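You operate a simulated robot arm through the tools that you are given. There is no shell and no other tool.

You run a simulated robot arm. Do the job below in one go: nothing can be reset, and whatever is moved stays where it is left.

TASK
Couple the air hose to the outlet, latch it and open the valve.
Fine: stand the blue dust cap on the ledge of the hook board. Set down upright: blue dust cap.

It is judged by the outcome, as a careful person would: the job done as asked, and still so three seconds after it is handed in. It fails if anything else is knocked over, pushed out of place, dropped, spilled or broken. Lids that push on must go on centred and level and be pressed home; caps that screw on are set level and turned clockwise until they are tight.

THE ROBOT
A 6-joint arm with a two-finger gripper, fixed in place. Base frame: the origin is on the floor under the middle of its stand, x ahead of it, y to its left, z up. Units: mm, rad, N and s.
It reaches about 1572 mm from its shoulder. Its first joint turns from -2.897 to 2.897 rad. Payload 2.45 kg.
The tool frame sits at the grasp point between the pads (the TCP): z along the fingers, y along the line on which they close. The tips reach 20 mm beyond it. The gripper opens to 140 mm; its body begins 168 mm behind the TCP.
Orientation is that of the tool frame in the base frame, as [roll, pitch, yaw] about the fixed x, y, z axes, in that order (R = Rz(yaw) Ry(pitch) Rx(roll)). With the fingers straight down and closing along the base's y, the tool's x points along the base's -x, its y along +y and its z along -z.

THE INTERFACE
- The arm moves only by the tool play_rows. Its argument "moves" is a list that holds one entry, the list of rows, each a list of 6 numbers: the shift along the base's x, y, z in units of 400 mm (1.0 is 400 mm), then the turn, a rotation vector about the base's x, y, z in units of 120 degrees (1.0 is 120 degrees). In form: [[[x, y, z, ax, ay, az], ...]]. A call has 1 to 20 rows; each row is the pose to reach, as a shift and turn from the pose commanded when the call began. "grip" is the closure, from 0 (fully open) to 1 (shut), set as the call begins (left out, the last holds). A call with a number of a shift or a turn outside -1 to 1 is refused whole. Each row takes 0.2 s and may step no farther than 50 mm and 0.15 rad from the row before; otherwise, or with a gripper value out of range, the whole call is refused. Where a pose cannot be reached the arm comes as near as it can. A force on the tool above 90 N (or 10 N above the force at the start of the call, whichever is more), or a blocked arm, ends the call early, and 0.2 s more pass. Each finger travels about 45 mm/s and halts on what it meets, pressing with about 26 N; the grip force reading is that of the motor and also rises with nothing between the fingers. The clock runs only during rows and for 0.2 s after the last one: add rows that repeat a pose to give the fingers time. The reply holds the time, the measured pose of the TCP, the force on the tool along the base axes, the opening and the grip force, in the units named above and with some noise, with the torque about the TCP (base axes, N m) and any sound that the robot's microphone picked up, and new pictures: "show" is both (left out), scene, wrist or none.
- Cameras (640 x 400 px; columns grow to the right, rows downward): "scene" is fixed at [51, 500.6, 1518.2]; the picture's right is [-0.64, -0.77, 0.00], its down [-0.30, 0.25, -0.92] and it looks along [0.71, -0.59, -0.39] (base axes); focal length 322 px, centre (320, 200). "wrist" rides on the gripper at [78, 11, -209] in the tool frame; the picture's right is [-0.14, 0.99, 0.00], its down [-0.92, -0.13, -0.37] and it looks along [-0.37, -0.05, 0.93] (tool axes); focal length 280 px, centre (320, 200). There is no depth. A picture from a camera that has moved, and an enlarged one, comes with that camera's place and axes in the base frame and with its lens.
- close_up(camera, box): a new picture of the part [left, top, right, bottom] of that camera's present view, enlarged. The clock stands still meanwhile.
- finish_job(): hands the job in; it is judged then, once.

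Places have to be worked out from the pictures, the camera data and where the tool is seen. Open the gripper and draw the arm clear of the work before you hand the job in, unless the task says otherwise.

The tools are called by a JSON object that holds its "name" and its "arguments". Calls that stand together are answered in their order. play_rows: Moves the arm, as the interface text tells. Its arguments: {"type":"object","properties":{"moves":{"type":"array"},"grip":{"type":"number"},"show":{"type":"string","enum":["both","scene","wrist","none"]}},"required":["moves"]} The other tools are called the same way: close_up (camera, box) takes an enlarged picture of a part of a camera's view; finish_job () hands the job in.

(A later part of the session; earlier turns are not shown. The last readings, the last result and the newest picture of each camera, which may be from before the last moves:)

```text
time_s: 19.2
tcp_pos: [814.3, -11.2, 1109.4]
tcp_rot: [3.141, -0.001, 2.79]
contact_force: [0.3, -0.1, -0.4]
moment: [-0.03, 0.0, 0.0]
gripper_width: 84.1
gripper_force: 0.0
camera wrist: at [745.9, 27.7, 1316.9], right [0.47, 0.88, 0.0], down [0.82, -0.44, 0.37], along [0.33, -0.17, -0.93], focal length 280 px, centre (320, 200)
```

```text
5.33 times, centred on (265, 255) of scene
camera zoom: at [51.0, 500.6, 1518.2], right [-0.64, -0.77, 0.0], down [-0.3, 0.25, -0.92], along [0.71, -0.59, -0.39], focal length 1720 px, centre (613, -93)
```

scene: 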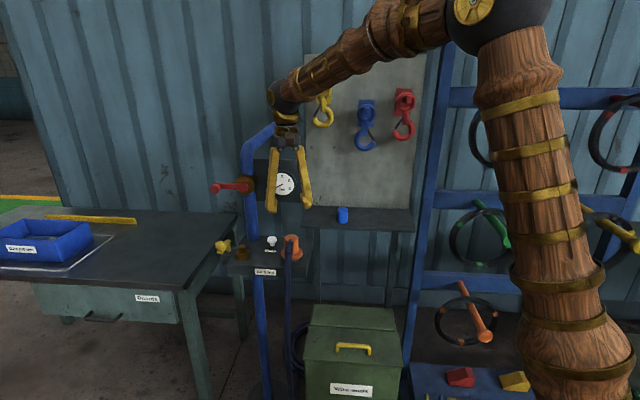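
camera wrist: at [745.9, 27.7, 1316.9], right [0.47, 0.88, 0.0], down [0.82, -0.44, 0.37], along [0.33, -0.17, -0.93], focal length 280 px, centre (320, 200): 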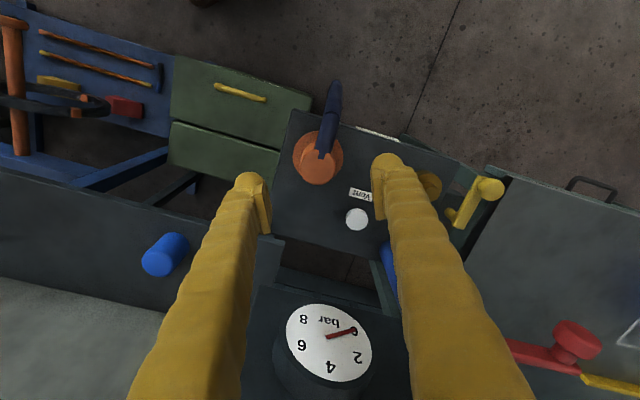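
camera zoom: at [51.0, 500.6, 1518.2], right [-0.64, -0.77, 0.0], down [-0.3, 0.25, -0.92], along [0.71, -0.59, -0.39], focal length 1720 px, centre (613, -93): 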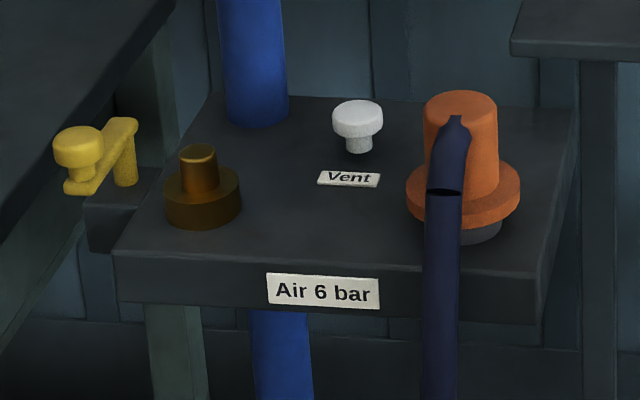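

The cap stands upright on the ledge. The coupler axis comes out at about (823, -16.5), its top at z≈992 and flange top at z≈937. The outlet nipple is at about (941.3, 101.2) with its top at z≈952. I'll centre over the coupler and descend partway, with the fingers off to the sides of the hose.

{"name": "play_rows", "arguments": {"moves": [[[0.01, -0.008, -0.07, 0, 0, -0.02], [0.02, -0.01625, -0.15, 0, 0, -0.0417], [0.02, -0.01625, -0.225, 0, 0, -0.0417], [0.02, -0.01625, -0.225, 0, 0, -0.0417]]], "grip": 0.4}}

{"name": "close_up", "arguments": {"camera": "wrist", "box": [240, 100, 400, 260]}}

{"name": "close_up", "arguments": {"camera": "scene", "box": [245, 190, 335, 280]}}

```text
time_s: 20.2
tcp_pos: [822.8, -18.7, 1018.3]
tcp_rot: [-3.142, 0.0, 2.705]
contact_force: [0.5, -0.5, 0.2]
moment: [0.0, 0.03, 0.0]
gripper_width: 84.0
gripper_force: 0.0
camera wrist: at [757.8, 24.9, 1225.5], right [0.54, 0.84, 0.0], down [0.78, -0.51, 0.37], along [0.31, -0.2, -0.93], focal length 280 px, centre (320, 200)
```

scene: 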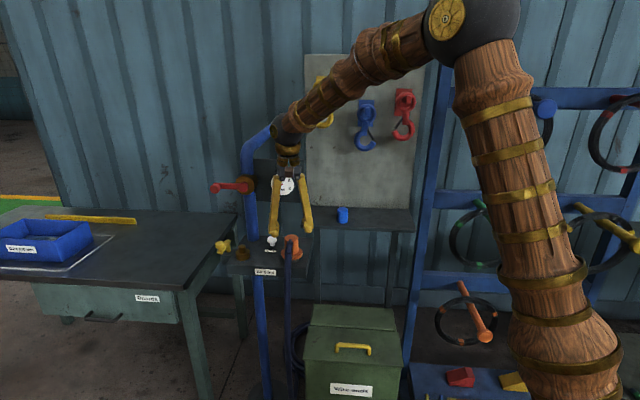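
wrist: 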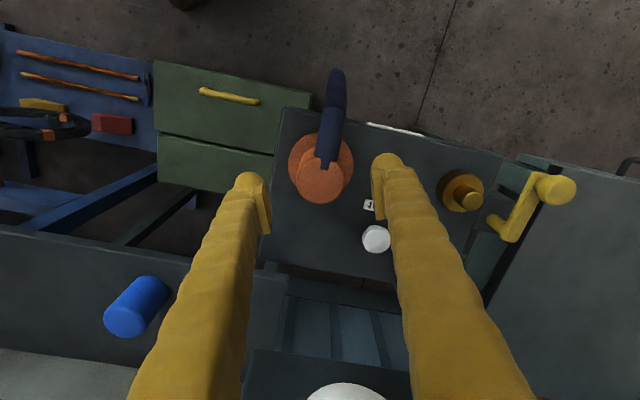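

```text
2.50 times, centred on (320, 180) of wrist
camera zoom: at [757.8, 24.9, 1225.5], right [0.54, 0.84, 0.0], down [0.78, -0.51, 0.37], along [0.31, -0.2, -0.93], focal length 701 px, centre (320, 250)
```

zoom: 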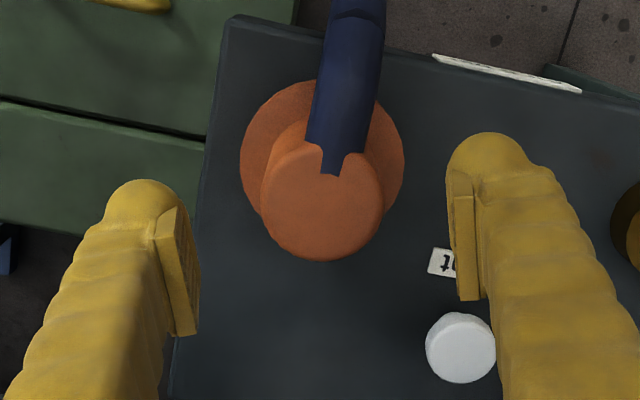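

```text
4.44 times, centred on (290, 235) of scene
camera zoom: at [51.0, 500.6, 1518.2], right [-0.64, -0.77, 0.0], down [-0.3, 0.25, -0.92], along [0.71, -0.59, -0.39], focal length 1433 px, centre (453, 44)
```

zoom: 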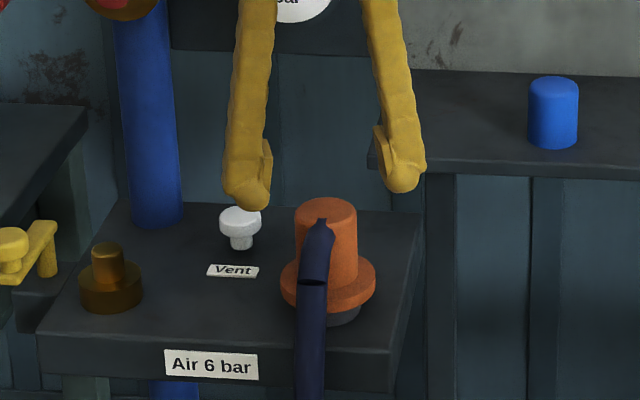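

{"name": "close_up", "arguments": {"camera": "wrist", "box": [410, 140, 600, 260]}}

```text
3.33 times, centred on (505, 200) of wrist
camera zoom: at [757.8, 24.9, 1225.5], right [0.54, 0.84, 0.0], down [0.78, -0.51, 0.37], along [0.31, -0.2, -0.93], focal length 935 px, centre (-297, 200)
```

zoom: 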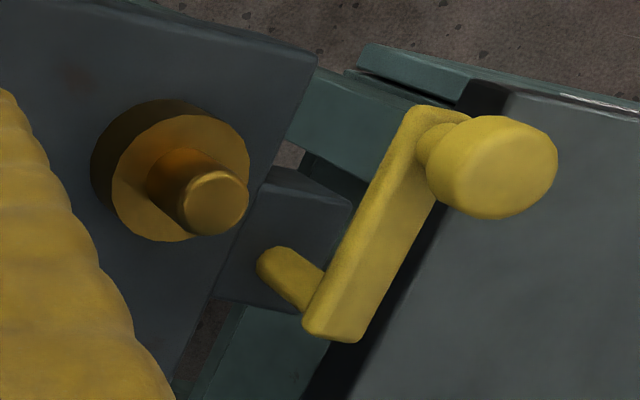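

Aligned within about 2 mm. I'll descend to z≈967, which keeps the finger tips about 10 mm above the flange.

{"name": "play_rows", "arguments": {"moves": [[[0, 0, -0.05, 0, 0, 0], [0, 0, -0.1, 0, 0, 0], [0, 0, -0.1325, 0, 0, 0], [0, 0, -0.1325, 0, 0, 0]]], "grip": 0.4}}

{"name": "close_up", "arguments": {"camera": "scene", "box": [245, 190, 335, 280]}}

{"name": "close_up", "arguments": {"camera": "wrist", "box": [240, 100, 400, 260]}}

```text
time_s: 21.2
tcp_pos: [824.1, -17.5, 966.9]
tcp_rot: [3.141, 0.001, 2.705]
contact_force: [-0.1, 0.2, -0.7]
moment: [-0.03, -0.02, 0.02]
gripper_width: 83.9
gripper_force: 0.0
camera wrist: at [758.4, 25.7, 1174.0], right [0.54, 0.84, 0.0], down [0.78, -0.51, 0.37], along [0.31, -0.2, -0.93], focal length 280 px, centre (320, 200)
```

scene: 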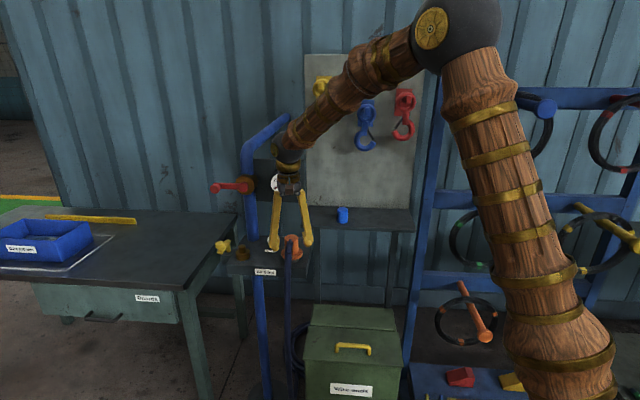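
wrist: 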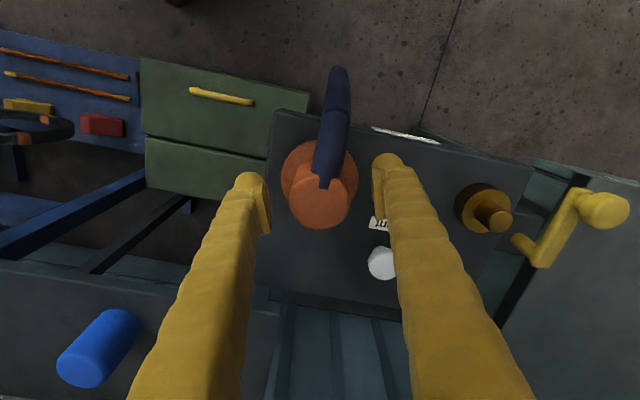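

```text
4.44 times, centred on (290, 235) of scene
camera zoom: at [51.0, 500.6, 1518.2], right [-0.64, -0.77, 0.0], down [-0.3, 0.25, -0.92], along [0.71, -0.59, -0.39], focal length 1433 px, centre (453, 44)
```

zoom: 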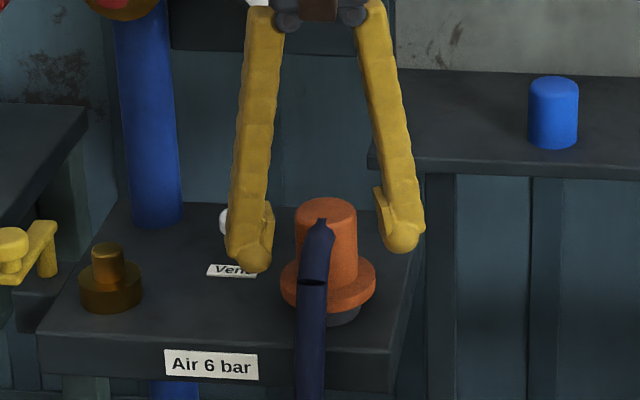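

```text
2.50 times, centred on (320, 180) of wrist
camera zoom: at [758.4, 25.7, 1174.0], right [0.54, 0.84, 0.0], down [0.78, -0.51, 0.37], along [0.31, -0.2, -0.93], focal length 701 px, centre (320, 250)
```

zoom: 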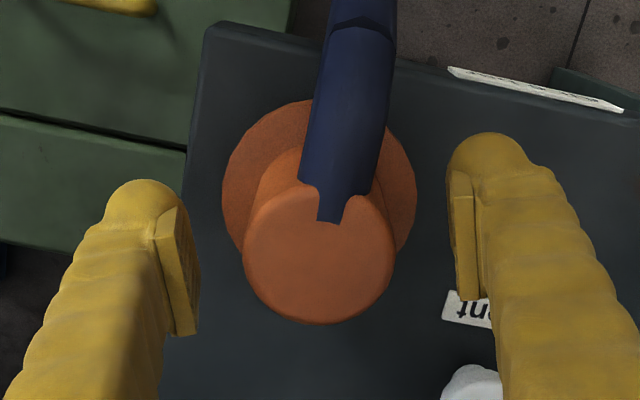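

The fingers straddle the body with the hose clear. Closing on the coupler now.

{"name": "play_rows", "arguments": {"moves": [[[0, 0, 0, 0, 0, 0], [0, 0, 0, 0, 0, 0], [0, 0, 0, 0, 0, 0], [0, 0, 0, 0, 0, 0], [0, 0, 0, 0, 0, 0]]], "grip": 1}}

{"name": "close_up", "arguments": {"camera": "wrist", "box": [240, 100, 400, 260]}}

{"name": "close_up", "arguments": {"camera": "scene", "box": [245, 190, 335, 280]}}

```text
time_s: 22.4
tcp_pos: [825.1, -15.9, 967.9]
tcp_rot: [-3.142, 0.0, 2.705]
contact_force: [-0.6, -1.6, 2.4]
moment: [0.01, 0.0, 0.03]
gripper_width: 44.5
gripper_force: 25.3
camera wrist: at [758.3, 25.7, 1174.3], right [0.54, 0.84, 0.0], down [0.78, -0.51, 0.37], along [0.31, -0.2, -0.93], focal length 280 px, centre (320, 200)
```

scene: 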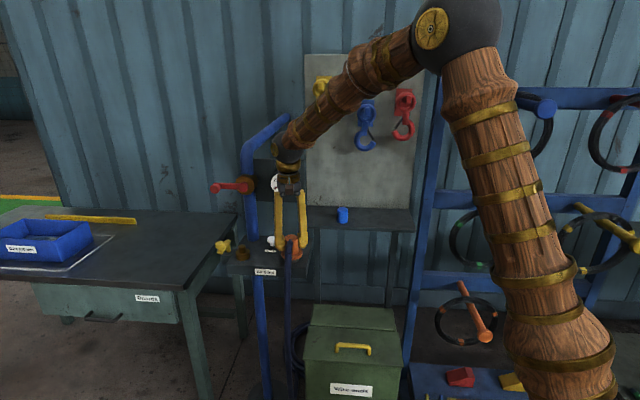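
wrist: 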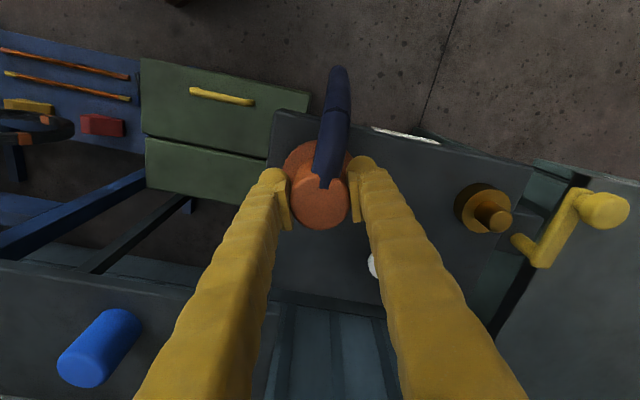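

```text
2.50 times, centred on (320, 180) of wrist
camera zoom: at [758.3, 25.7, 1174.3], right [0.54, 0.84, 0.0], down [0.78, -0.51, 0.37], along [0.31, -0.2, -0.93], focal length 701 px, centre (320, 250)
```

zoom: 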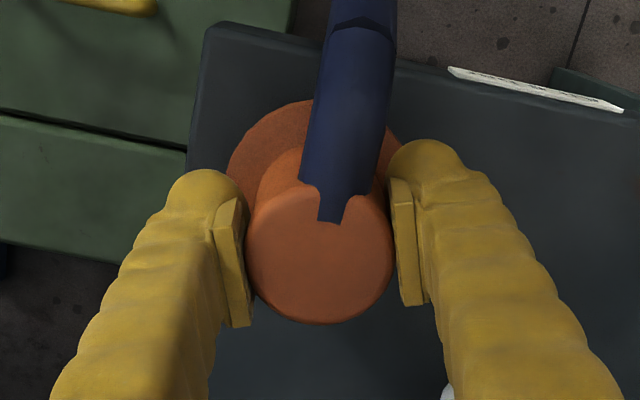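

```text
4.44 times, centred on (290, 235) of scene
camera zoom: at [51.0, 500.6, 1518.2], right [-0.64, -0.77, 0.0], down [-0.3, 0.25, -0.92], along [0.71, -0.59, -0.39], focal length 1433 px, centre (453, 44)
```

zoom: 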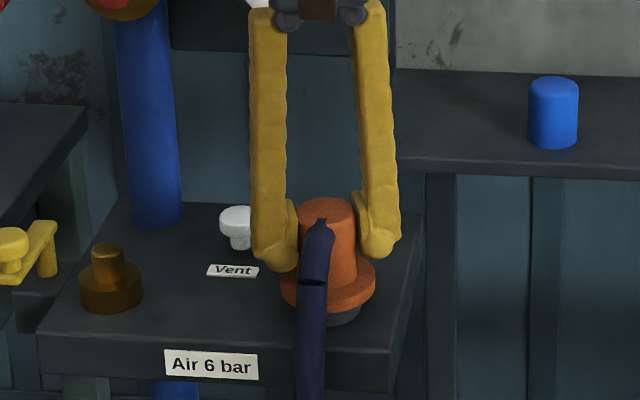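

Gripped at 44.5 mm. I'll lift gently and watch the forces.

{"name": "play_rows", "arguments": {"moves": [[[0, 0, 0.0125, 0, 0, 0], [0, 0, 0.025, 0, 0, 0], [0, 0, 0.0375, 0, 0, 0], [0, 0, 0.05, 0, 0, 0], [0, 0, 0.05, 0, 0, 0]]], "grip": 1, "show": "scene"}}

{"name": "close_up", "arguments": {"camera": "scene", "box": [245, 190, 335, 280]}}

```text
time_s: 23.6
tcp_pos: [822.2, -18.3, 986.9]
tcp_rot: [3.141, -0.001, 2.705]
contact_force: [-0.2, 1.2, -2.9]
moment: [-0.03, -0.02, 0.01]
gripper_width: 44.7
gripper_force: 26.0
```

scene: 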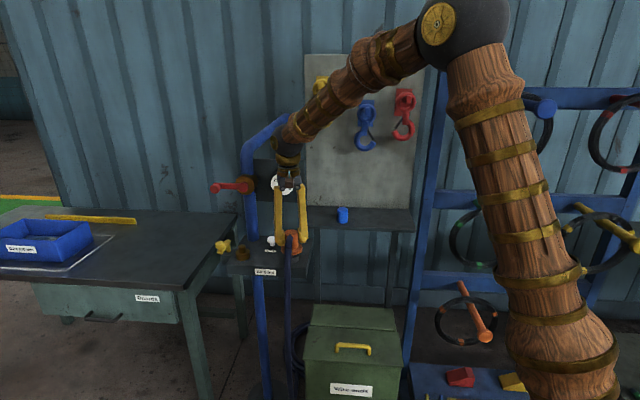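

```text
4.44 times, centred on (290, 235) of scene
camera zoom: at [51.0, 500.6, 1518.2], right [-0.64, -0.77, 0.0], down [-0.3, 0.25, -0.92], along [0.71, -0.59, -0.39], focal length 1433 px, centre (453, 44)
```

zoom: 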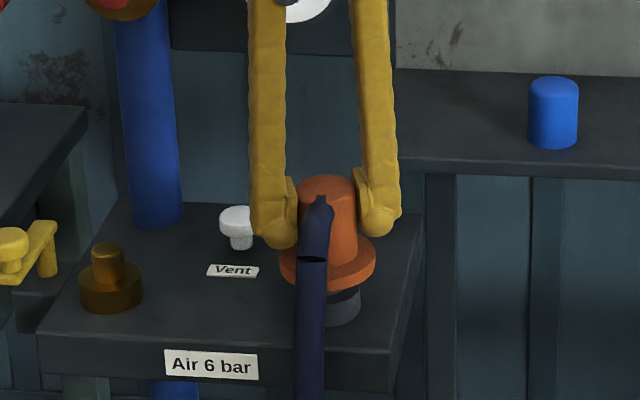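

The coupler comes up with about 3 N of weight and the hose follows. I'll raise it to z≈1030 and carry it over the outlet, turning it 50° so the hose leaves front-right, away from the latch.

{"name": "play_rows", "arguments": {"moves": [[[0, 0, 0.054, 0, 0, 0], [0, 0, 0.108, 0, 0, 0], [0.043, 0.0425, 0.108, 0, 0, 0.0595], [0.086, 0.085, 0.108, 0, 0, 0.119], [0.129, 0.1275, 0.108, 0, 0, 0.1785], [0.172, 0.17, 0.108, 0, 0, 0.238], [0.215, 0.2125, 0.108, 0, 0, 0.2975], [0.258, 0.255, 0.108, 0, 0, 0.357], [0.3025, 0.298, 0.108, 0, 0, 0.4167], [0.3025, 0.298, 0.108, 0, 0, 0.4167]]], "grip": 1}}

{"name": "close_up", "arguments": {"camera": "scene", "box": [205, 190, 315, 290]}}

{"name": "close_up", "arguments": {"camera": "wrist", "box": [220, 80, 420, 260]}}

```text
time_s: 25.8
tcp_pos: [944.2, 101.7, 1028.6]
tcp_rot: [3.14, 0.001, -2.703]
contact_force: [-0.4, 0.4, -3.6]
moment: [-0.01, 0.02, -0.01]
gripper_width: 44.1
gripper_force: 26.2
camera wrist: at [868.5, 79.5, 1236.4], right [-0.29, 0.96, 0.0], down [0.89, 0.27, 0.37], along [0.35, 0.11, -0.93], focal length 280 px, centre (320, 200)
```

scene: 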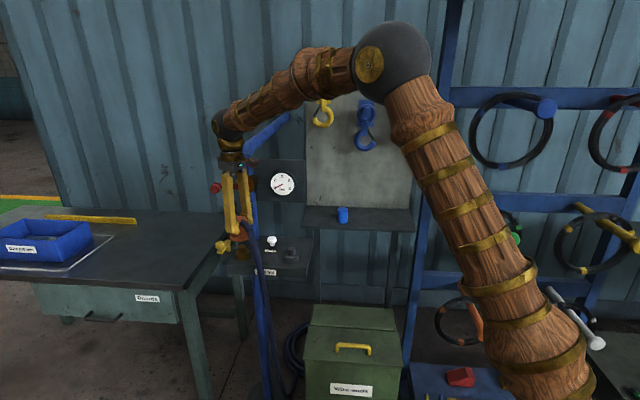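
wrist: 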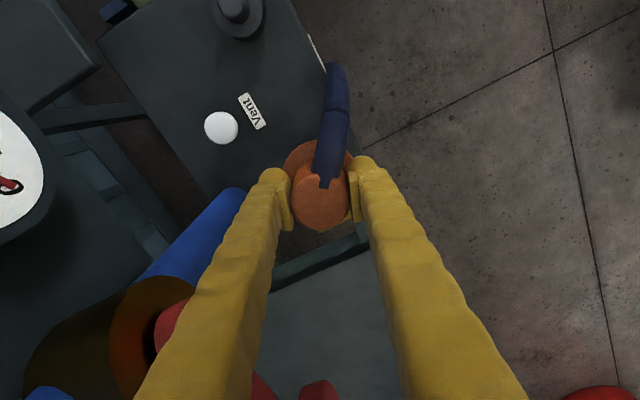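

```text
4.00 times, centred on (260, 240) of scene
camera zoom: at [51.0, 500.6, 1518.2], right [-0.64, -0.77, 0.0], down [-0.3, 0.25, -0.92], along [0.71, -0.59, -0.39], focal length 1290 px, centre (560, 40)
```

zoom: 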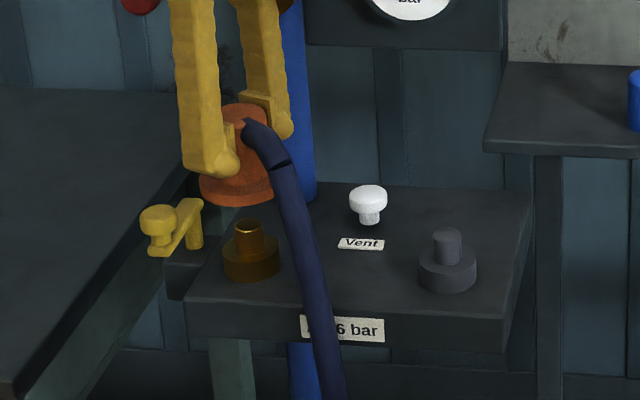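

```text
2.22 times, centred on (320, 170) of wrist
camera zoom: at [868.5, 79.5, 1236.4], right [-0.29, 0.96, 0.0], down [0.89, 0.27, 0.37], along [0.35, 0.11, -0.93], focal length 623 px, centre (320, 267)
```

zoom: 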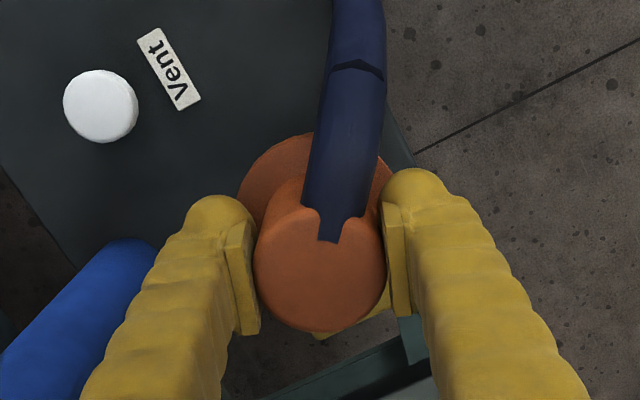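

{"name": "close_up", "arguments": {"camera": "scene", "box": [235, 205, 290, 265]}}

{"name": "close_up", "arguments": {"camera": "wrist", "box": [270, 120, 370, 240]}}

```text
6.67 times, centred on (262, 235) of scene
camera zoom: at [51.0, 500.6, 1518.2], right [-0.64, -0.77, 0.0], down [-0.3, 0.25, -0.92], along [0.71, -0.59, -0.39], focal length 2150 px, centre (703, -33)
```

zoom: 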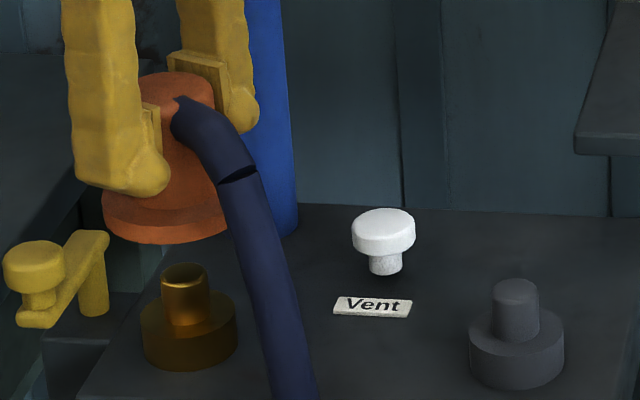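

```text
3.33 times, centred on (320, 180) of wrist
camera zoom: at [868.5, 79.5, 1236.4], right [-0.29, 0.96, 0.0], down [0.89, 0.27, 0.37], along [0.35, 0.11, -0.93], focal length 935 px, centre (320, 267)
```

zoom: 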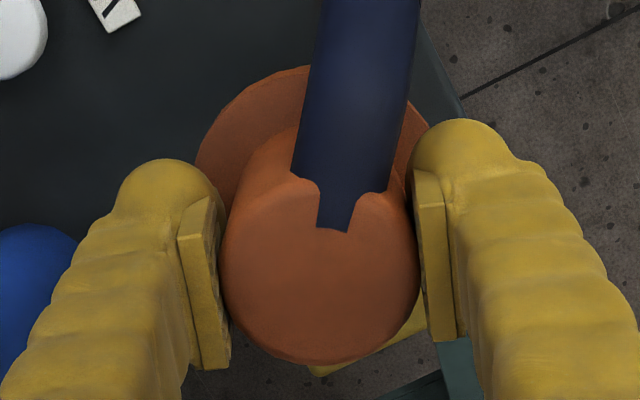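

The coupler is above the outlet, lined up laterally to within about 1–2 mm in the scene view. I'll lower to just above the nipple, then creep down while watching the force.

{"name": "play_rows", "arguments": {"moves": [[[0, 0, -0.03, 0, 0, 0], [0, 0, -0.06, 0, 0, 0], [0, 0, -0.075, 0, 0, 0], [0, 0, -0.075, 0, 0, 0]]], "grip": 1, "show": "none"}}

{"name": "close_up", "arguments": {"camera": "scene", "box": [225, 205, 295, 270]}}

```text
time_s: 26.8
tcp_pos: [943.1, 101.9, 999.2]
tcp_rot: [3.141, 0.0, -2.706]
contact_force: [-0.6, -0.5, -1.1]
moment: [0.03, -0.01, 0.03]
gripper_width: 44.3
gripper_force: 26.1
```

```text
6.15 times, centred on (260, 238) of scene
camera zoom: at [51.0, 500.6, 1518.2], right [-0.64, -0.77, 0.0], down [-0.3, 0.25, -0.92], along [0.71, -0.59, -0.39], focal length 1985 px, centre (689, -31)
```

zoom: 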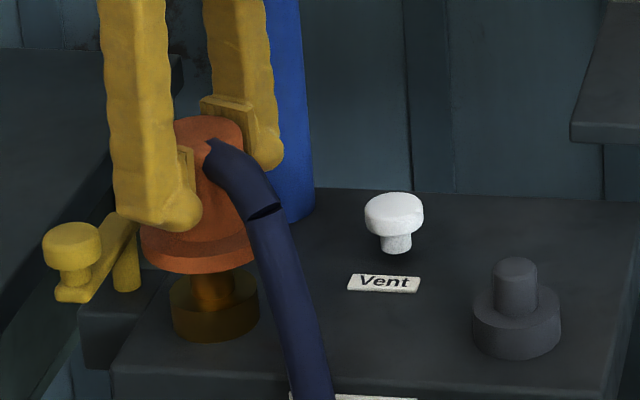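

{"name": "play_rows", "arguments": {"moves": [[[0, 0, -0.005, 0, 0, 0], [0, 0, -0.01, 0, 0, 0], [0, 0, -0.015, 0, 0, 0]]], "grip": 1, "show": "none"}}

{"name": "play_rows", "arguments": {"moves": [[[0, 0, -0.005, 0, 0, 0], [0, 0, -0.01, 0, 0, 0]]], "grip": 1, "show": "none"}}

```text
time_s: 27.6
tcp_pos: [943.9, 101.7, 994.0]
tcp_rot: [-3.141, 0.0, -2.706]
contact_force: [-0.1, 0.1, -2.9]
moment: [0.02, -0.01, 0.0]
gripper_width: 44.9
gripper_force: 26.5
```

```text
time_s: 28.2
tcp_pos: [942.8, 102.0, 988.7]
tcp_rot: [3.141, -0.001, -2.705]
contact_force: [0.3, -0.2, -2.5]
moment: [0.0, 0.0, 0.0]
gripper_width: 44.1
gripper_force: 26.1
```

Still no contact at z≈989. Continuing down in small steps.

{"name": "play_rows", "arguments": {"moves": [[[0, 0, -0.005, 0, 0, 0], [0, 0, -0.01, 0, 0, 0]]], "grip": 1, "show": "none"}}

{"name": "play_rows", "arguments": {"moves": [[[0, 0, -0.005, 0, 0, 0], [0, 0, -0.01, 0, 0, 0]]], "grip": 1, "show": "scene"}}

{"name": "close_up", "arguments": {"camera": "scene", "box": [225, 205, 295, 270]}}

```text
time_s: 28.8
tcp_pos: [942.2, 101.5, 986.2]
tcp_rot: [3.141, -0.001, -2.705]
contact_force: [0.8, 0.4, -2.4]
moment: [0.01, -0.01, -0.01]
gripper_width: 44.2
gripper_force: 26.1
```

```text
time_s: 29.4
tcp_pos: [943.2, 101.3, 982.1]
tcp_rot: [3.14, 0.001, -2.704]
contact_force: [-0.7, 0.4, -2.6]
moment: [-0.01, -0.01, 0.03]
gripper_width: 44.6
gripper_force: 25.6
```

scene: 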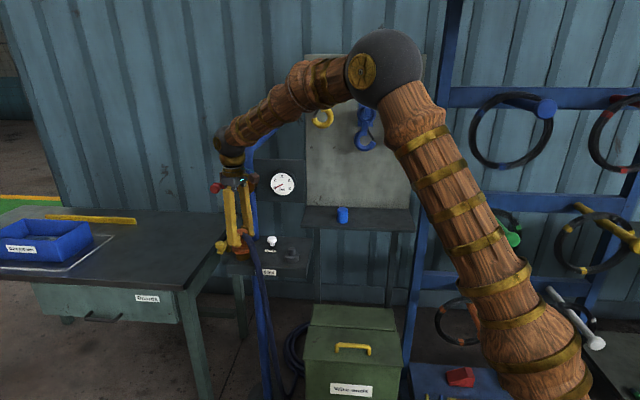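

```text
6.15 times, centred on (260, 238) of scene
camera zoom: at [51.0, 500.6, 1518.2], right [-0.64, -0.77, 0.0], down [-0.3, 0.25, -0.92], along [0.71, -0.59, -0.39], focal length 1985 px, centre (689, -31)
```

zoom: 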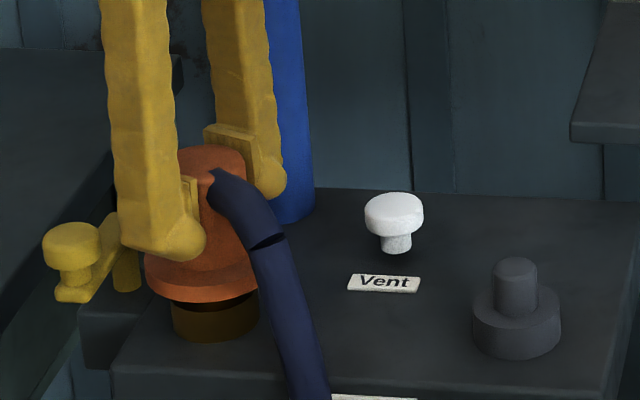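

The coupler is sliding over the nipple without resistance. Continuing toward the seat at z≈967.

{"name": "play_rows", "arguments": {"moves": [[[0, 0, -0.005, 0, 0, 0], [0, 0, -0.01, 0, 0, 0], [0, 0, -0.015, 0, 0, 0]]], "grip": 1, "show": "none"}}

{"name": "play_rows", "arguments": {"moves": [[[0, 0, -0.005, 0, 0, 0], [0, 0, -0.01, 0, 0, 0]]], "grip": 1, "show": "none"}}

```text
time_s: 30.2
tcp_pos: [944.2, 101.7, 975.1]
tcp_rot: [3.142, 0.0, -2.706]
contact_force: [0.9, 1.1, -2.5]
moment: [-0.04, 0.03, 0.0]
gripper_width: 44.6
gripper_force: 25.8
```

```text
time_s: 30.8
tcp_pos: [944.1, 101.6, 971.9]
tcp_rot: [-3.141, -0.001, -2.705]
contact_force: [0.4, -0.8, -3.7]
moment: [-0.02, 0.01, 0.01]
gripper_width: 44.3
gripper_force: 26.2
```

{"name": "play_rows", "arguments": {"moves": [[[0, 0, -0.005, 0, 0, 0], [0, 0, -0.01, 0, 0, 0]]], "grip": 1, "show": "none"}}

{"name": "play_rows", "arguments": {"moves": [[[0, 0, -0.0025, 0, 0, 0], [0, 0, -0.005, 0, 0, 0]]], "grip": 1, "show": "scene"}}

{"name": "close_up", "arguments": {"camera": "scene", "box": [225, 205, 295, 270]}}

```text
time_s: 31.4
tcp_pos: [943.7, 101.1, 968.4]
tcp_rot: [-3.14, 0.0, -2.704]
contact_force: [-1.2, 0.6, 3.2]
moment: [-0.01, 0.19, -0.04]
gripper_width: 44.5
gripper_force: 25.8
```

```text
time_s: 32.0
tcp_pos: [944.2, 102.3, 966.8]
tcp_rot: [-3.141, 0.001, -2.705]
contact_force: [-11.5, -4.7, 35.4]
moment: [-0.15, 0.42, -0.14]
gripper_width: 44.1
gripper_force: 26.5
```

scene: 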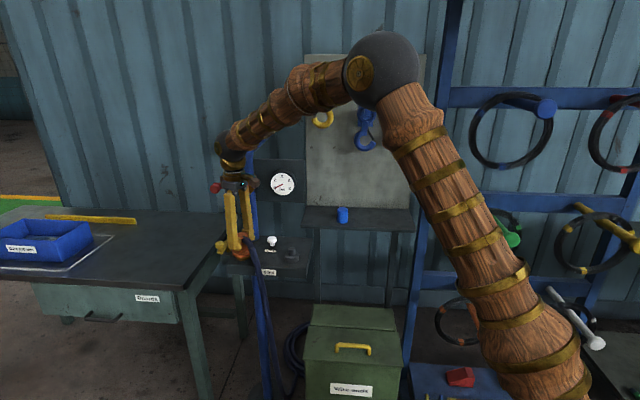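

```text
6.15 times, centred on (260, 238) of scene
camera zoom: at [51.0, 500.6, 1518.2], right [-0.64, -0.77, 0.0], down [-0.3, 0.25, -0.92], along [0.71, -0.59, -0.39], focal length 1985 px, centre (689, -31)
```

zoom: 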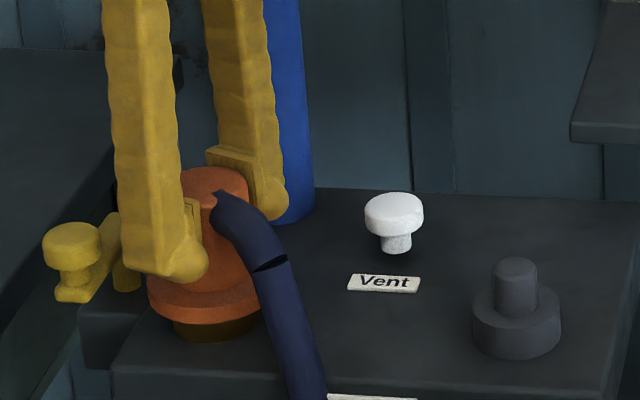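

Firm contact at z≈967 matches the height on the parking peg, so the flange is essentially on the outlet ring. There's a small side load, so I'll ease about 1 mm sideways and press a little more to be sure it's home.

{"name": "play_rows", "arguments": {"moves": [[[-0.002, -0.001, 0, 0, 0, 0], [-0.0035, -0.0015, -0.002, 0, 0, 0], [-0.0035, -0.0015, -0.005, 0, 0, 0], [-0.0035, -0.0015, -0.005, 0, 0, 0]]], "grip": 1, "show": "wrist"}}

```text
time_s: 33.0
tcp_pos: [943.5, 101.3, 966.7]
tcp_rot: [-3.14, 0.005, -2.704]
contact_force: [20.8, 8.0, 74.8]
moment: [0.21, -0.23, -0.17]
gripper_width: 44.6
gripper_force: 26.0
camera wrist: at [868.0, 78.6, 1173.8], right [-0.29, 0.96, 0.0], down [0.89, 0.27, 0.37], along [0.36, 0.11, -0.93], focal length 280 px, centre (320, 200)
```

wrist: 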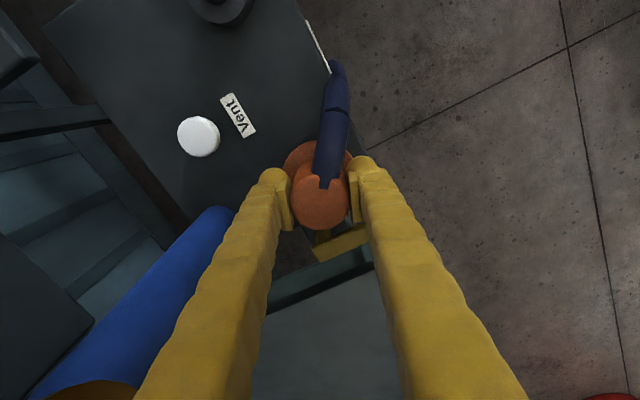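

At 75 N it doesn't move any lower, so it is fully seated. I'll relieve the loads, then release.

{"name": "play_rows", "arguments": {"moves": [[[0.0015, 0.0006, 0.003, 0, 0, 0], [0.0022, 0.0009, 0.0065, 0, 0, 0], [0.0022, 0.0009, 0.0065, 0, 0, 0]]], "grip": 1, "show": "none"}}

{"name": "play_rows", "arguments": {"moves": [[[0, 0, 0, 0, 0, 0], [0, 0, 0, 0, 0, 0], [0, 0, 0, 0, 0, 0], [0, 0, 0, 0, 0, 0]]], "grip": 0.43, "show": "both"}}

{"name": "close_up", "arguments": {"camera": "scene", "box": [225, 205, 295, 270]}}

{"name": "close_up", "arguments": {"camera": "wrist", "box": [240, 100, 400, 280]}}

```text
time_s: 33.8
tcp_pos: [943.9, 101.5, 965.6]
tcp_rot: [3.141, 0.0, -2.706]
contact_force: [17.1, 0.8, 44.3]
moment: [0.07, -0.31, -0.01]
gripper_width: 44.2
gripper_force: 26.1
```

```text
time_s: 34.8
tcp_pos: [943.0, 101.4, 966.1]
tcp_rot: [3.141, -0.001, -2.704]
contact_force: [-0.3, -0.1, -0.2]
moment: [0.0, 0.01, -0.01]
gripper_width: 79.6
gripper_force: 0.1
camera wrist: at [868.9, 79.0, 1173.5], right [-0.29, 0.96, 0.0], down [0.89, 0.27, 0.37], along [0.35, 0.11, -0.93], focal length 280 px, centre (320, 200)
```

scene: 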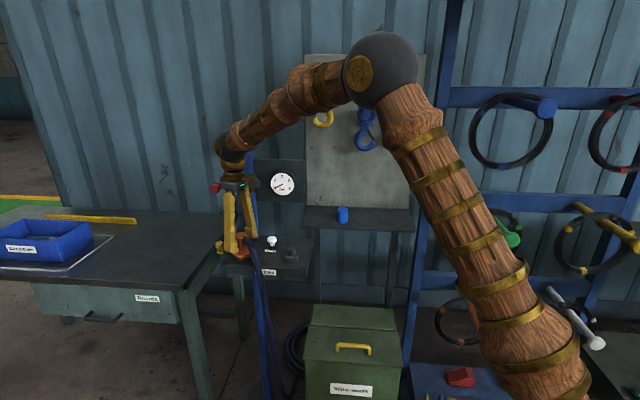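
wrist: 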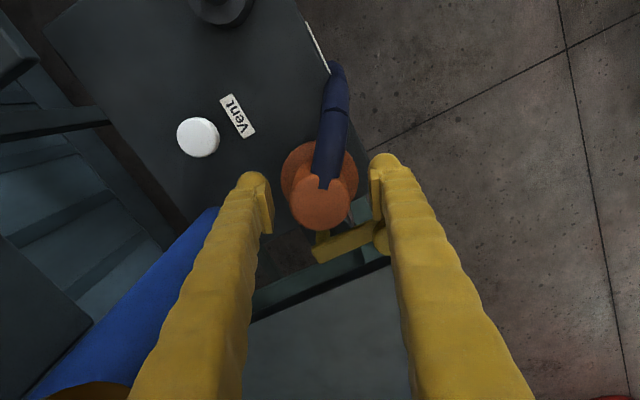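

```text
6.15 times, centred on (260, 238) of scene
camera zoom: at [51.0, 500.6, 1518.2], right [-0.64, -0.77, 0.0], down [-0.3, 0.25, -0.92], along [0.71, -0.59, -0.39], focal length 1985 px, centre (689, -31)
```

zoom: 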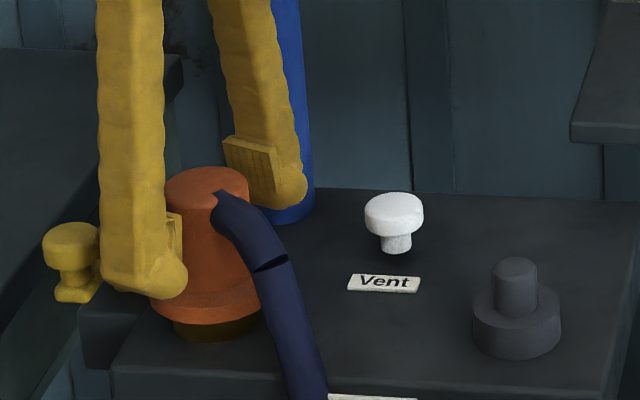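

```text
2.22 times, centred on (320, 190) of wrist
camera zoom: at [868.9, 79.0, 1173.5], right [-0.29, 0.96, 0.0], down [0.89, 0.27, 0.37], along [0.35, 0.11, -0.93], focal length 623 px, centre (320, 222)
```

zoom: 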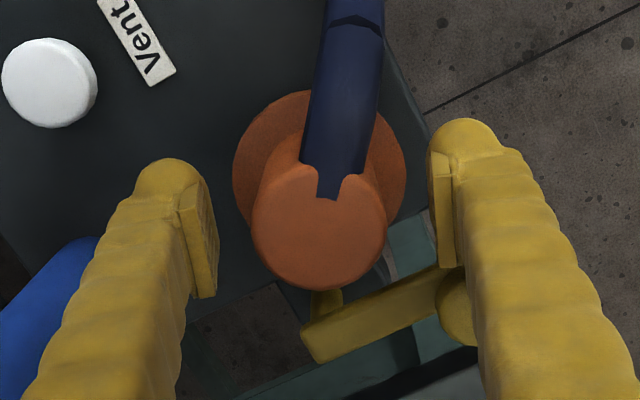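

Released: the coupler sits upright on the outlet and the hose leaves to the front-right. I'll raise straight up, close the gripper, and move to the left of the yellow latch knob so I can push it toward the coupler.

{"name": "play_rows", "arguments": {"moves": [[[0, 0, 0.1, 0, 0, 0], [0, 0, 0.2, 0, 0, 0], [0, 0, 0.31, 0, 0, 0], [0.0365, 0.0753, 0.31, 0, 0, 0.0556], [0.073, 0.1507, 0.31, 0, 0, 0.111], [0.1095, 0.226, 0.31, 0, 0, 0.1667], [0.1095, 0.226, 0.31, 0, 0, 0.1667]]], "grip": 0.43}}

{"name": "close_up", "arguments": {"camera": "scene", "box": [200, 190, 310, 290]}}

{"name": "close_up", "arguments": {"camera": "wrist", "box": [180, 20, 440, 240]}}

```text
time_s: 36.4
tcp_pos: [986.6, 196.1, 1089.9]
tcp_rot: [-3.141, 0.0, -2.356]
contact_force: [-0.3, -0.4, -0.5]
moment: [-0.01, -0.02, -0.01]
gripper_width: 79.9
gripper_force: 0.1
camera wrist: at [924.9, 149.2, 1297.4], right [-0.6, 0.8, 0.0], down [0.74, 0.56, 0.37], along [0.29, 0.22, -0.93], focal length 280 px, centre (320, 200)
```

scene: 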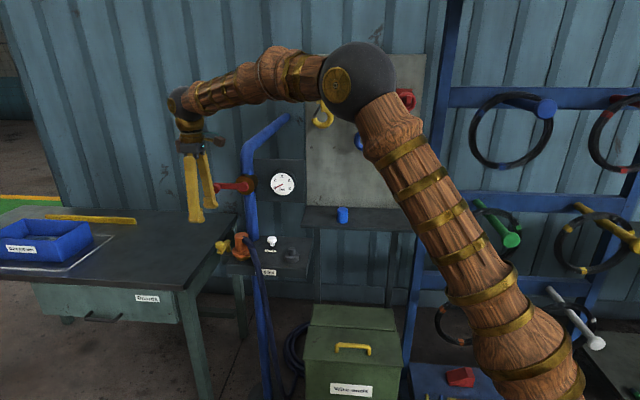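
wrist: 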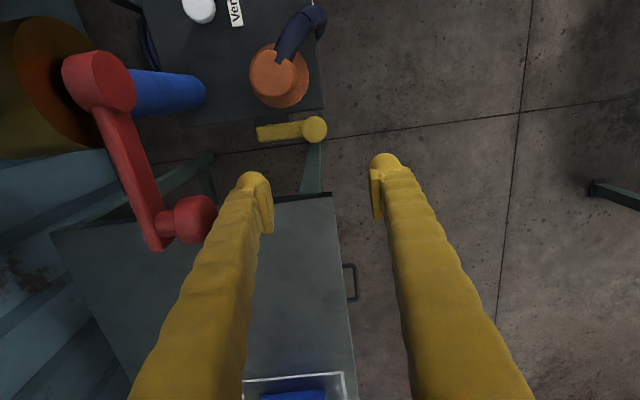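

```text
4.00 times, centred on (255, 240) of scene
camera zoom: at [51.0, 500.6, 1518.2], right [-0.64, -0.77, 0.0], down [-0.3, 0.25, -0.92], along [0.71, -0.59, -0.39], focal length 1290 px, centre (580, 40)
```

zoom: 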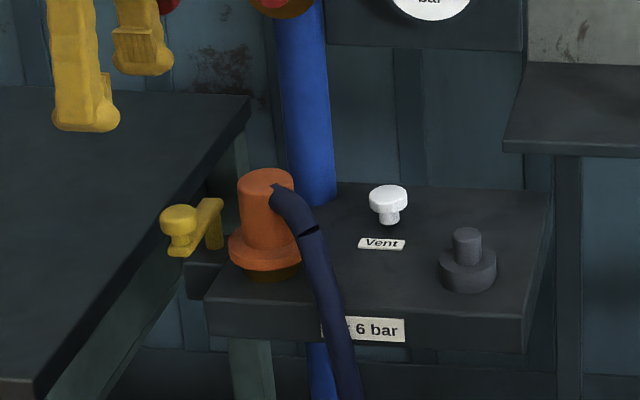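

```text
1.82 times, centred on (310, 130) of wrist
camera zoom: at [924.9, 149.2, 1297.4], right [-0.6, 0.8, 0.0], down [0.74, 0.56, 0.37], along [0.29, 0.22, -0.93], focal length 510 px, centre (338, 327)
```

zoom: 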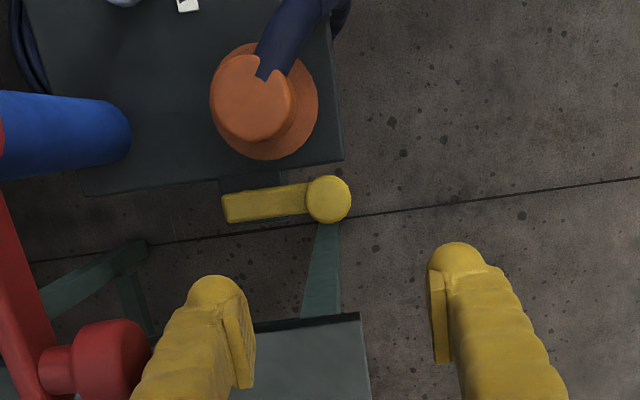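

From here the latch arm points straight to the front, with its pivot about 61 mm left and 30 mm behind the outlet axis. The knob is about 61 mm left and 32 mm in front. I'll close the gripper and lower it beside the knob's left face.

{"name": "play_rows", "arguments": {"moves": [[[0, 0, 0, 0, 0, 0], [0, 0, 0, 0, 0, 0], [0, 0, 0, 0, 0, 0], [0, 0, -0.1, 0, 0, 0], [0, 0, -0.2, 0, 0, 0], [0, 0, -0.284, 0, 0, 0], [0, 0, -0.284, 0, 0, 0]]], "grip": 1}}

{"name": "close_up", "arguments": {"camera": "scene", "box": [190, 190, 290, 280]}}

{"name": "close_up", "arguments": {"camera": "wrist", "box": [180, 40, 440, 260]}}

```text
time_s: 38.0
tcp_pos: [988.8, 195.9, 976.7]
tcp_rot: [-3.141, -0.001, -2.357]
contact_force: [0.6, 0.1, 0.4]
moment: [0.01, 0.01, 0.0]
gripper_width: 0.0
gripper_force: 25.8
camera wrist: at [925.4, 147.6, 1183.2], right [-0.6, 0.8, 0.0], down [0.74, 0.56, 0.37], along [0.29, 0.22, -0.93], focal length 280 px, centre (320, 200)
```

scene: 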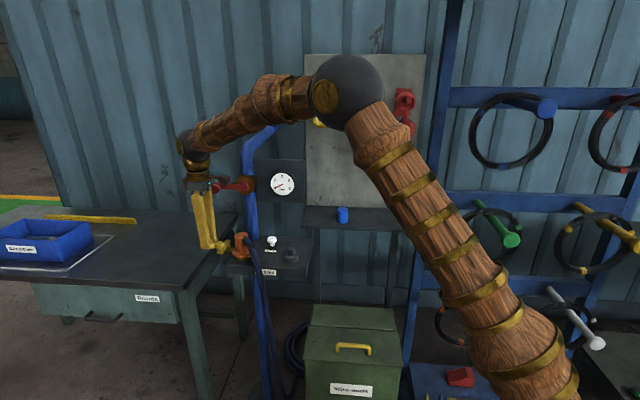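
wrist: 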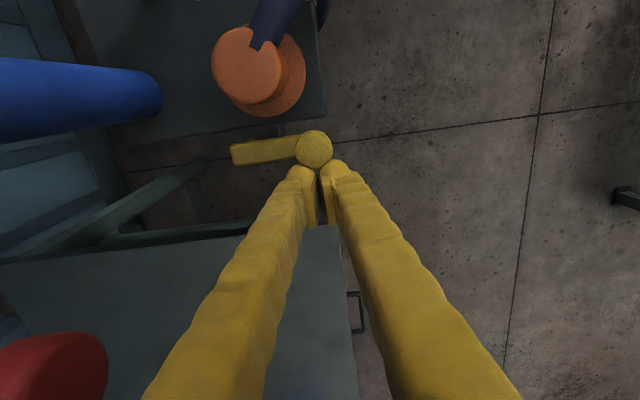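

```text
4.44 times, centred on (240, 235) of scene
camera zoom: at [51.0, 500.6, 1518.2], right [-0.64, -0.77, 0.0], down [-0.3, 0.25, -0.92], along [0.71, -0.59, -0.39], focal length 1433 px, centre (676, 44)
```

zoom: 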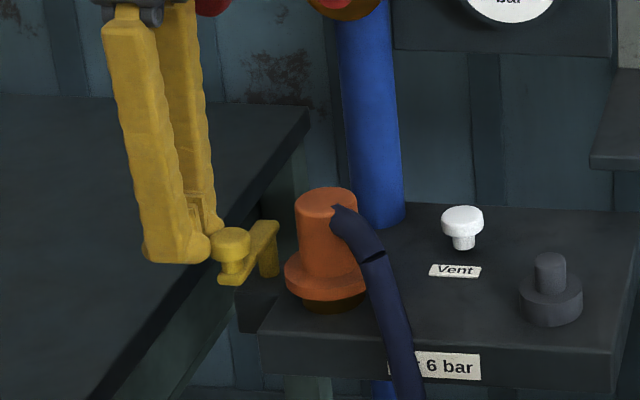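

```text
1.82 times, centred on (310, 150) of wrist
camera zoom: at [925.4, 147.6, 1183.2], right [-0.6, 0.8, 0.0], down [0.74, 0.56, 0.37], along [0.29, 0.22, -0.93], focal length 510 px, centre (338, 291)
```

zoom: 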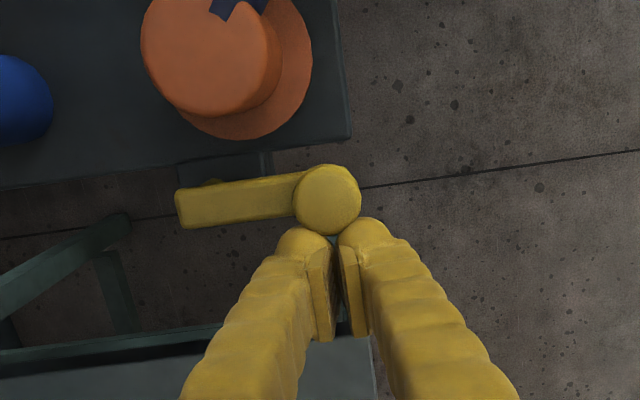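

The tips are right beside the knob. I'll push toward the coupler in small steps and watch the force.

{"name": "play_rows", "arguments": {"moves": [[[-0.007, -0.007, 0, 0, 0, 0], [-0.014, -0.014, 0, 0, 0, 0], [-0.021, -0.021, 0, 0, 0, 0], [-0.028, -0.028, 0, 0, 0, 0], [-0.028, -0.028, 0, 0, 0, 0]]], "grip": 1, "show": "wrist"}}

{"name": "close_up", "arguments": {"camera": "wrist", "box": [180, 40, 440, 260]}}

```text
time_s: 39.2
tcp_pos: [976.9, 182.3, 976.8]
tcp_rot: [3.141, 0.0, -2.357]
contact_force: [-0.3, 0.8, 0.8]
moment: [-0.02, 0.0, 0.01]
gripper_width: 0.0
gripper_force: 29.1
camera wrist: at [914.1, 134.2, 1184.3], right [-0.6, 0.8, 0.0], down [0.74, 0.56, 0.37], along [0.29, 0.22, -0.93], focal length 280 px, centre (320, 200)
```

wrist: 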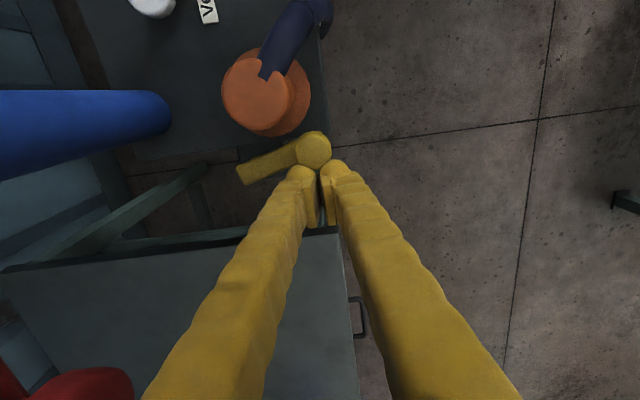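

```text
1.82 times, centred on (310, 150) of wrist
camera zoom: at [914.1, 134.2, 1184.3], right [-0.6, 0.8, 0.0], down [0.74, 0.56, 0.37], along [0.29, 0.22, -0.93], focal length 510 px, centre (338, 291)
```

zoom: 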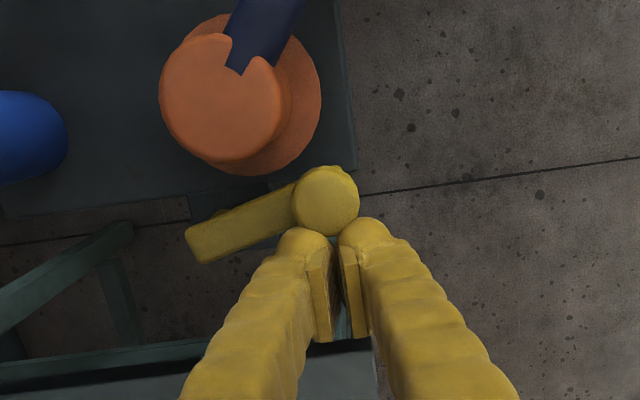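

The latch swings freely (about 15° so far). Continuing the push.

{"name": "play_rows", "arguments": {"moves": [[[-0.007, -0.007, 0, 0, 0, 0], [-0.014, -0.014, 0, 0, 0, 0], [-0.021, -0.021, 0, 0, 0, 0], [-0.021, -0.021, 0, 0, 0, 0]]], "grip": 1, "show": "wrist"}}

{"name": "close_up", "arguments": {"camera": "wrist", "box": [180, 40, 440, 260]}}

```text
time_s: 40.2
tcp_pos: [967.3, 173.4, 976.9]
tcp_rot: [-3.141, 0.0, -2.356]
contact_force: [-1.0, 0.2, -0.1]
moment: [-0.02, -0.01, -0.05]
gripper_width: 0.2
gripper_force: 29.4
camera wrist: at [905.5, 126.0, 1184.2], right [-0.6, 0.8, 0.0], down [0.74, 0.56, 0.37], along [0.29, 0.22, -0.93], focal length 280 px, centre (320, 200)
```

wrist: 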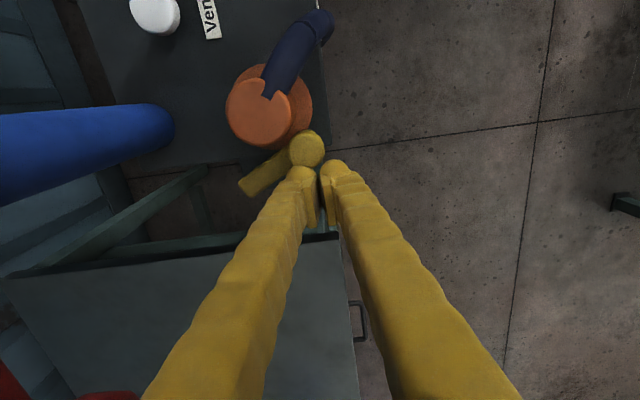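

```text
1.82 times, centred on (310, 150) of wrist
camera zoom: at [905.5, 126.0, 1184.2], right [-0.6, 0.8, 0.0], down [0.74, 0.56, 0.37], along [0.29, 0.22, -0.93], focal length 510 px, centre (338, 291)
```

zoom: 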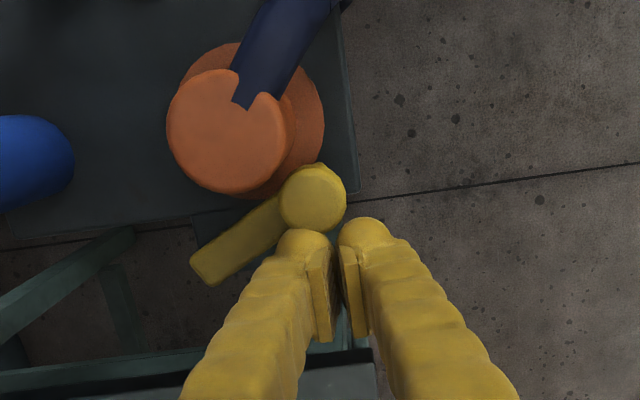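

About 30° now, with the arm over the flange and the knob nearing the coupler body. I'll continue with small steps, following the arc.

{"name": "play_rows", "arguments": {"moves": [[[-0.003, -0.009, 0, 0, 0, 0], [-0.0055, -0.017, 0, 0, 0, 0], [-0.008, -0.024, 0, 0, 0, 0], [-0.008, -0.024, 0, 0, 0, 0]]], "grip": 1, "show": "wrist"}}

{"name": "close_up", "arguments": {"camera": "wrist", "box": [180, 40, 440, 260]}}

{"name": "close_up", "arguments": {"camera": "scene", "box": [190, 190, 290, 280]}}

```text
time_s: 41.2
tcp_pos: [965.3, 164.7, 978.2]
tcp_rot: [-3.141, 0.003, -2.357]
contact_force: [17.5, 25.5, 3.7]
moment: [0.19, -0.14, 0.12]
gripper_width: 0.1
gripper_force: 29.5
camera wrist: at [902.9, 117.4, 1184.6], right [-0.6, 0.8, 0.0], down [0.74, 0.56, 0.37], along [0.3, 0.22, -0.93], focal length 280 px, centre (320, 200)
```

wrist: 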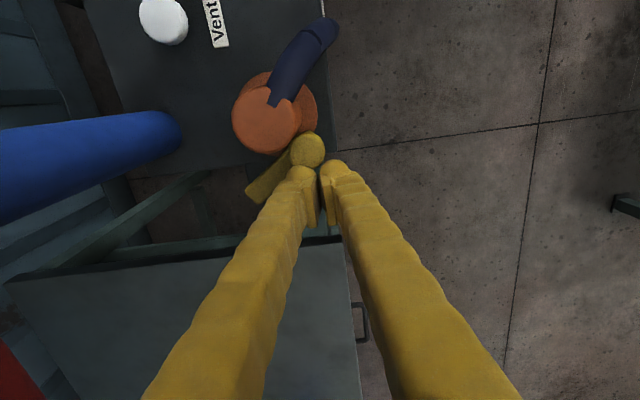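

```text
1.82 times, centred on (310, 150) of wrist
camera zoom: at [902.9, 117.4, 1184.6], right [-0.6, 0.8, 0.0], down [0.74, 0.56, 0.37], along [0.3, 0.22, -0.93], focal length 510 px, centre (338, 291)
```

zoom: 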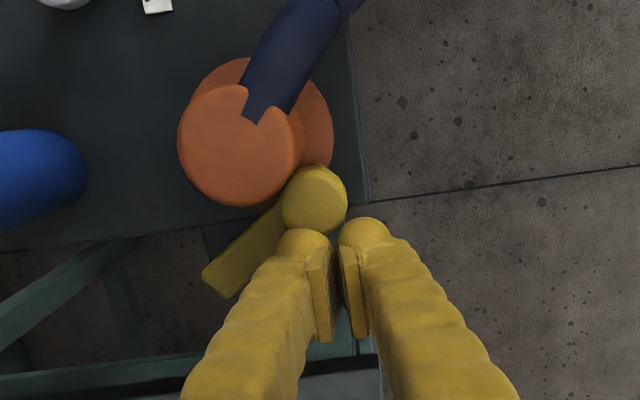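

```text
4.44 times, centred on (240, 235) of scene
camera zoom: at [51.0, 500.6, 1518.2], right [-0.64, -0.77, 0.0], down [-0.3, 0.25, -0.92], along [0.71, -0.59, -0.39], focal length 1433 px, centre (676, 44)
```

zoom: 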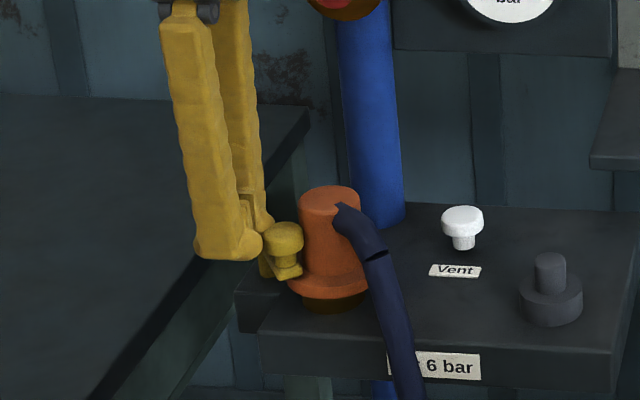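

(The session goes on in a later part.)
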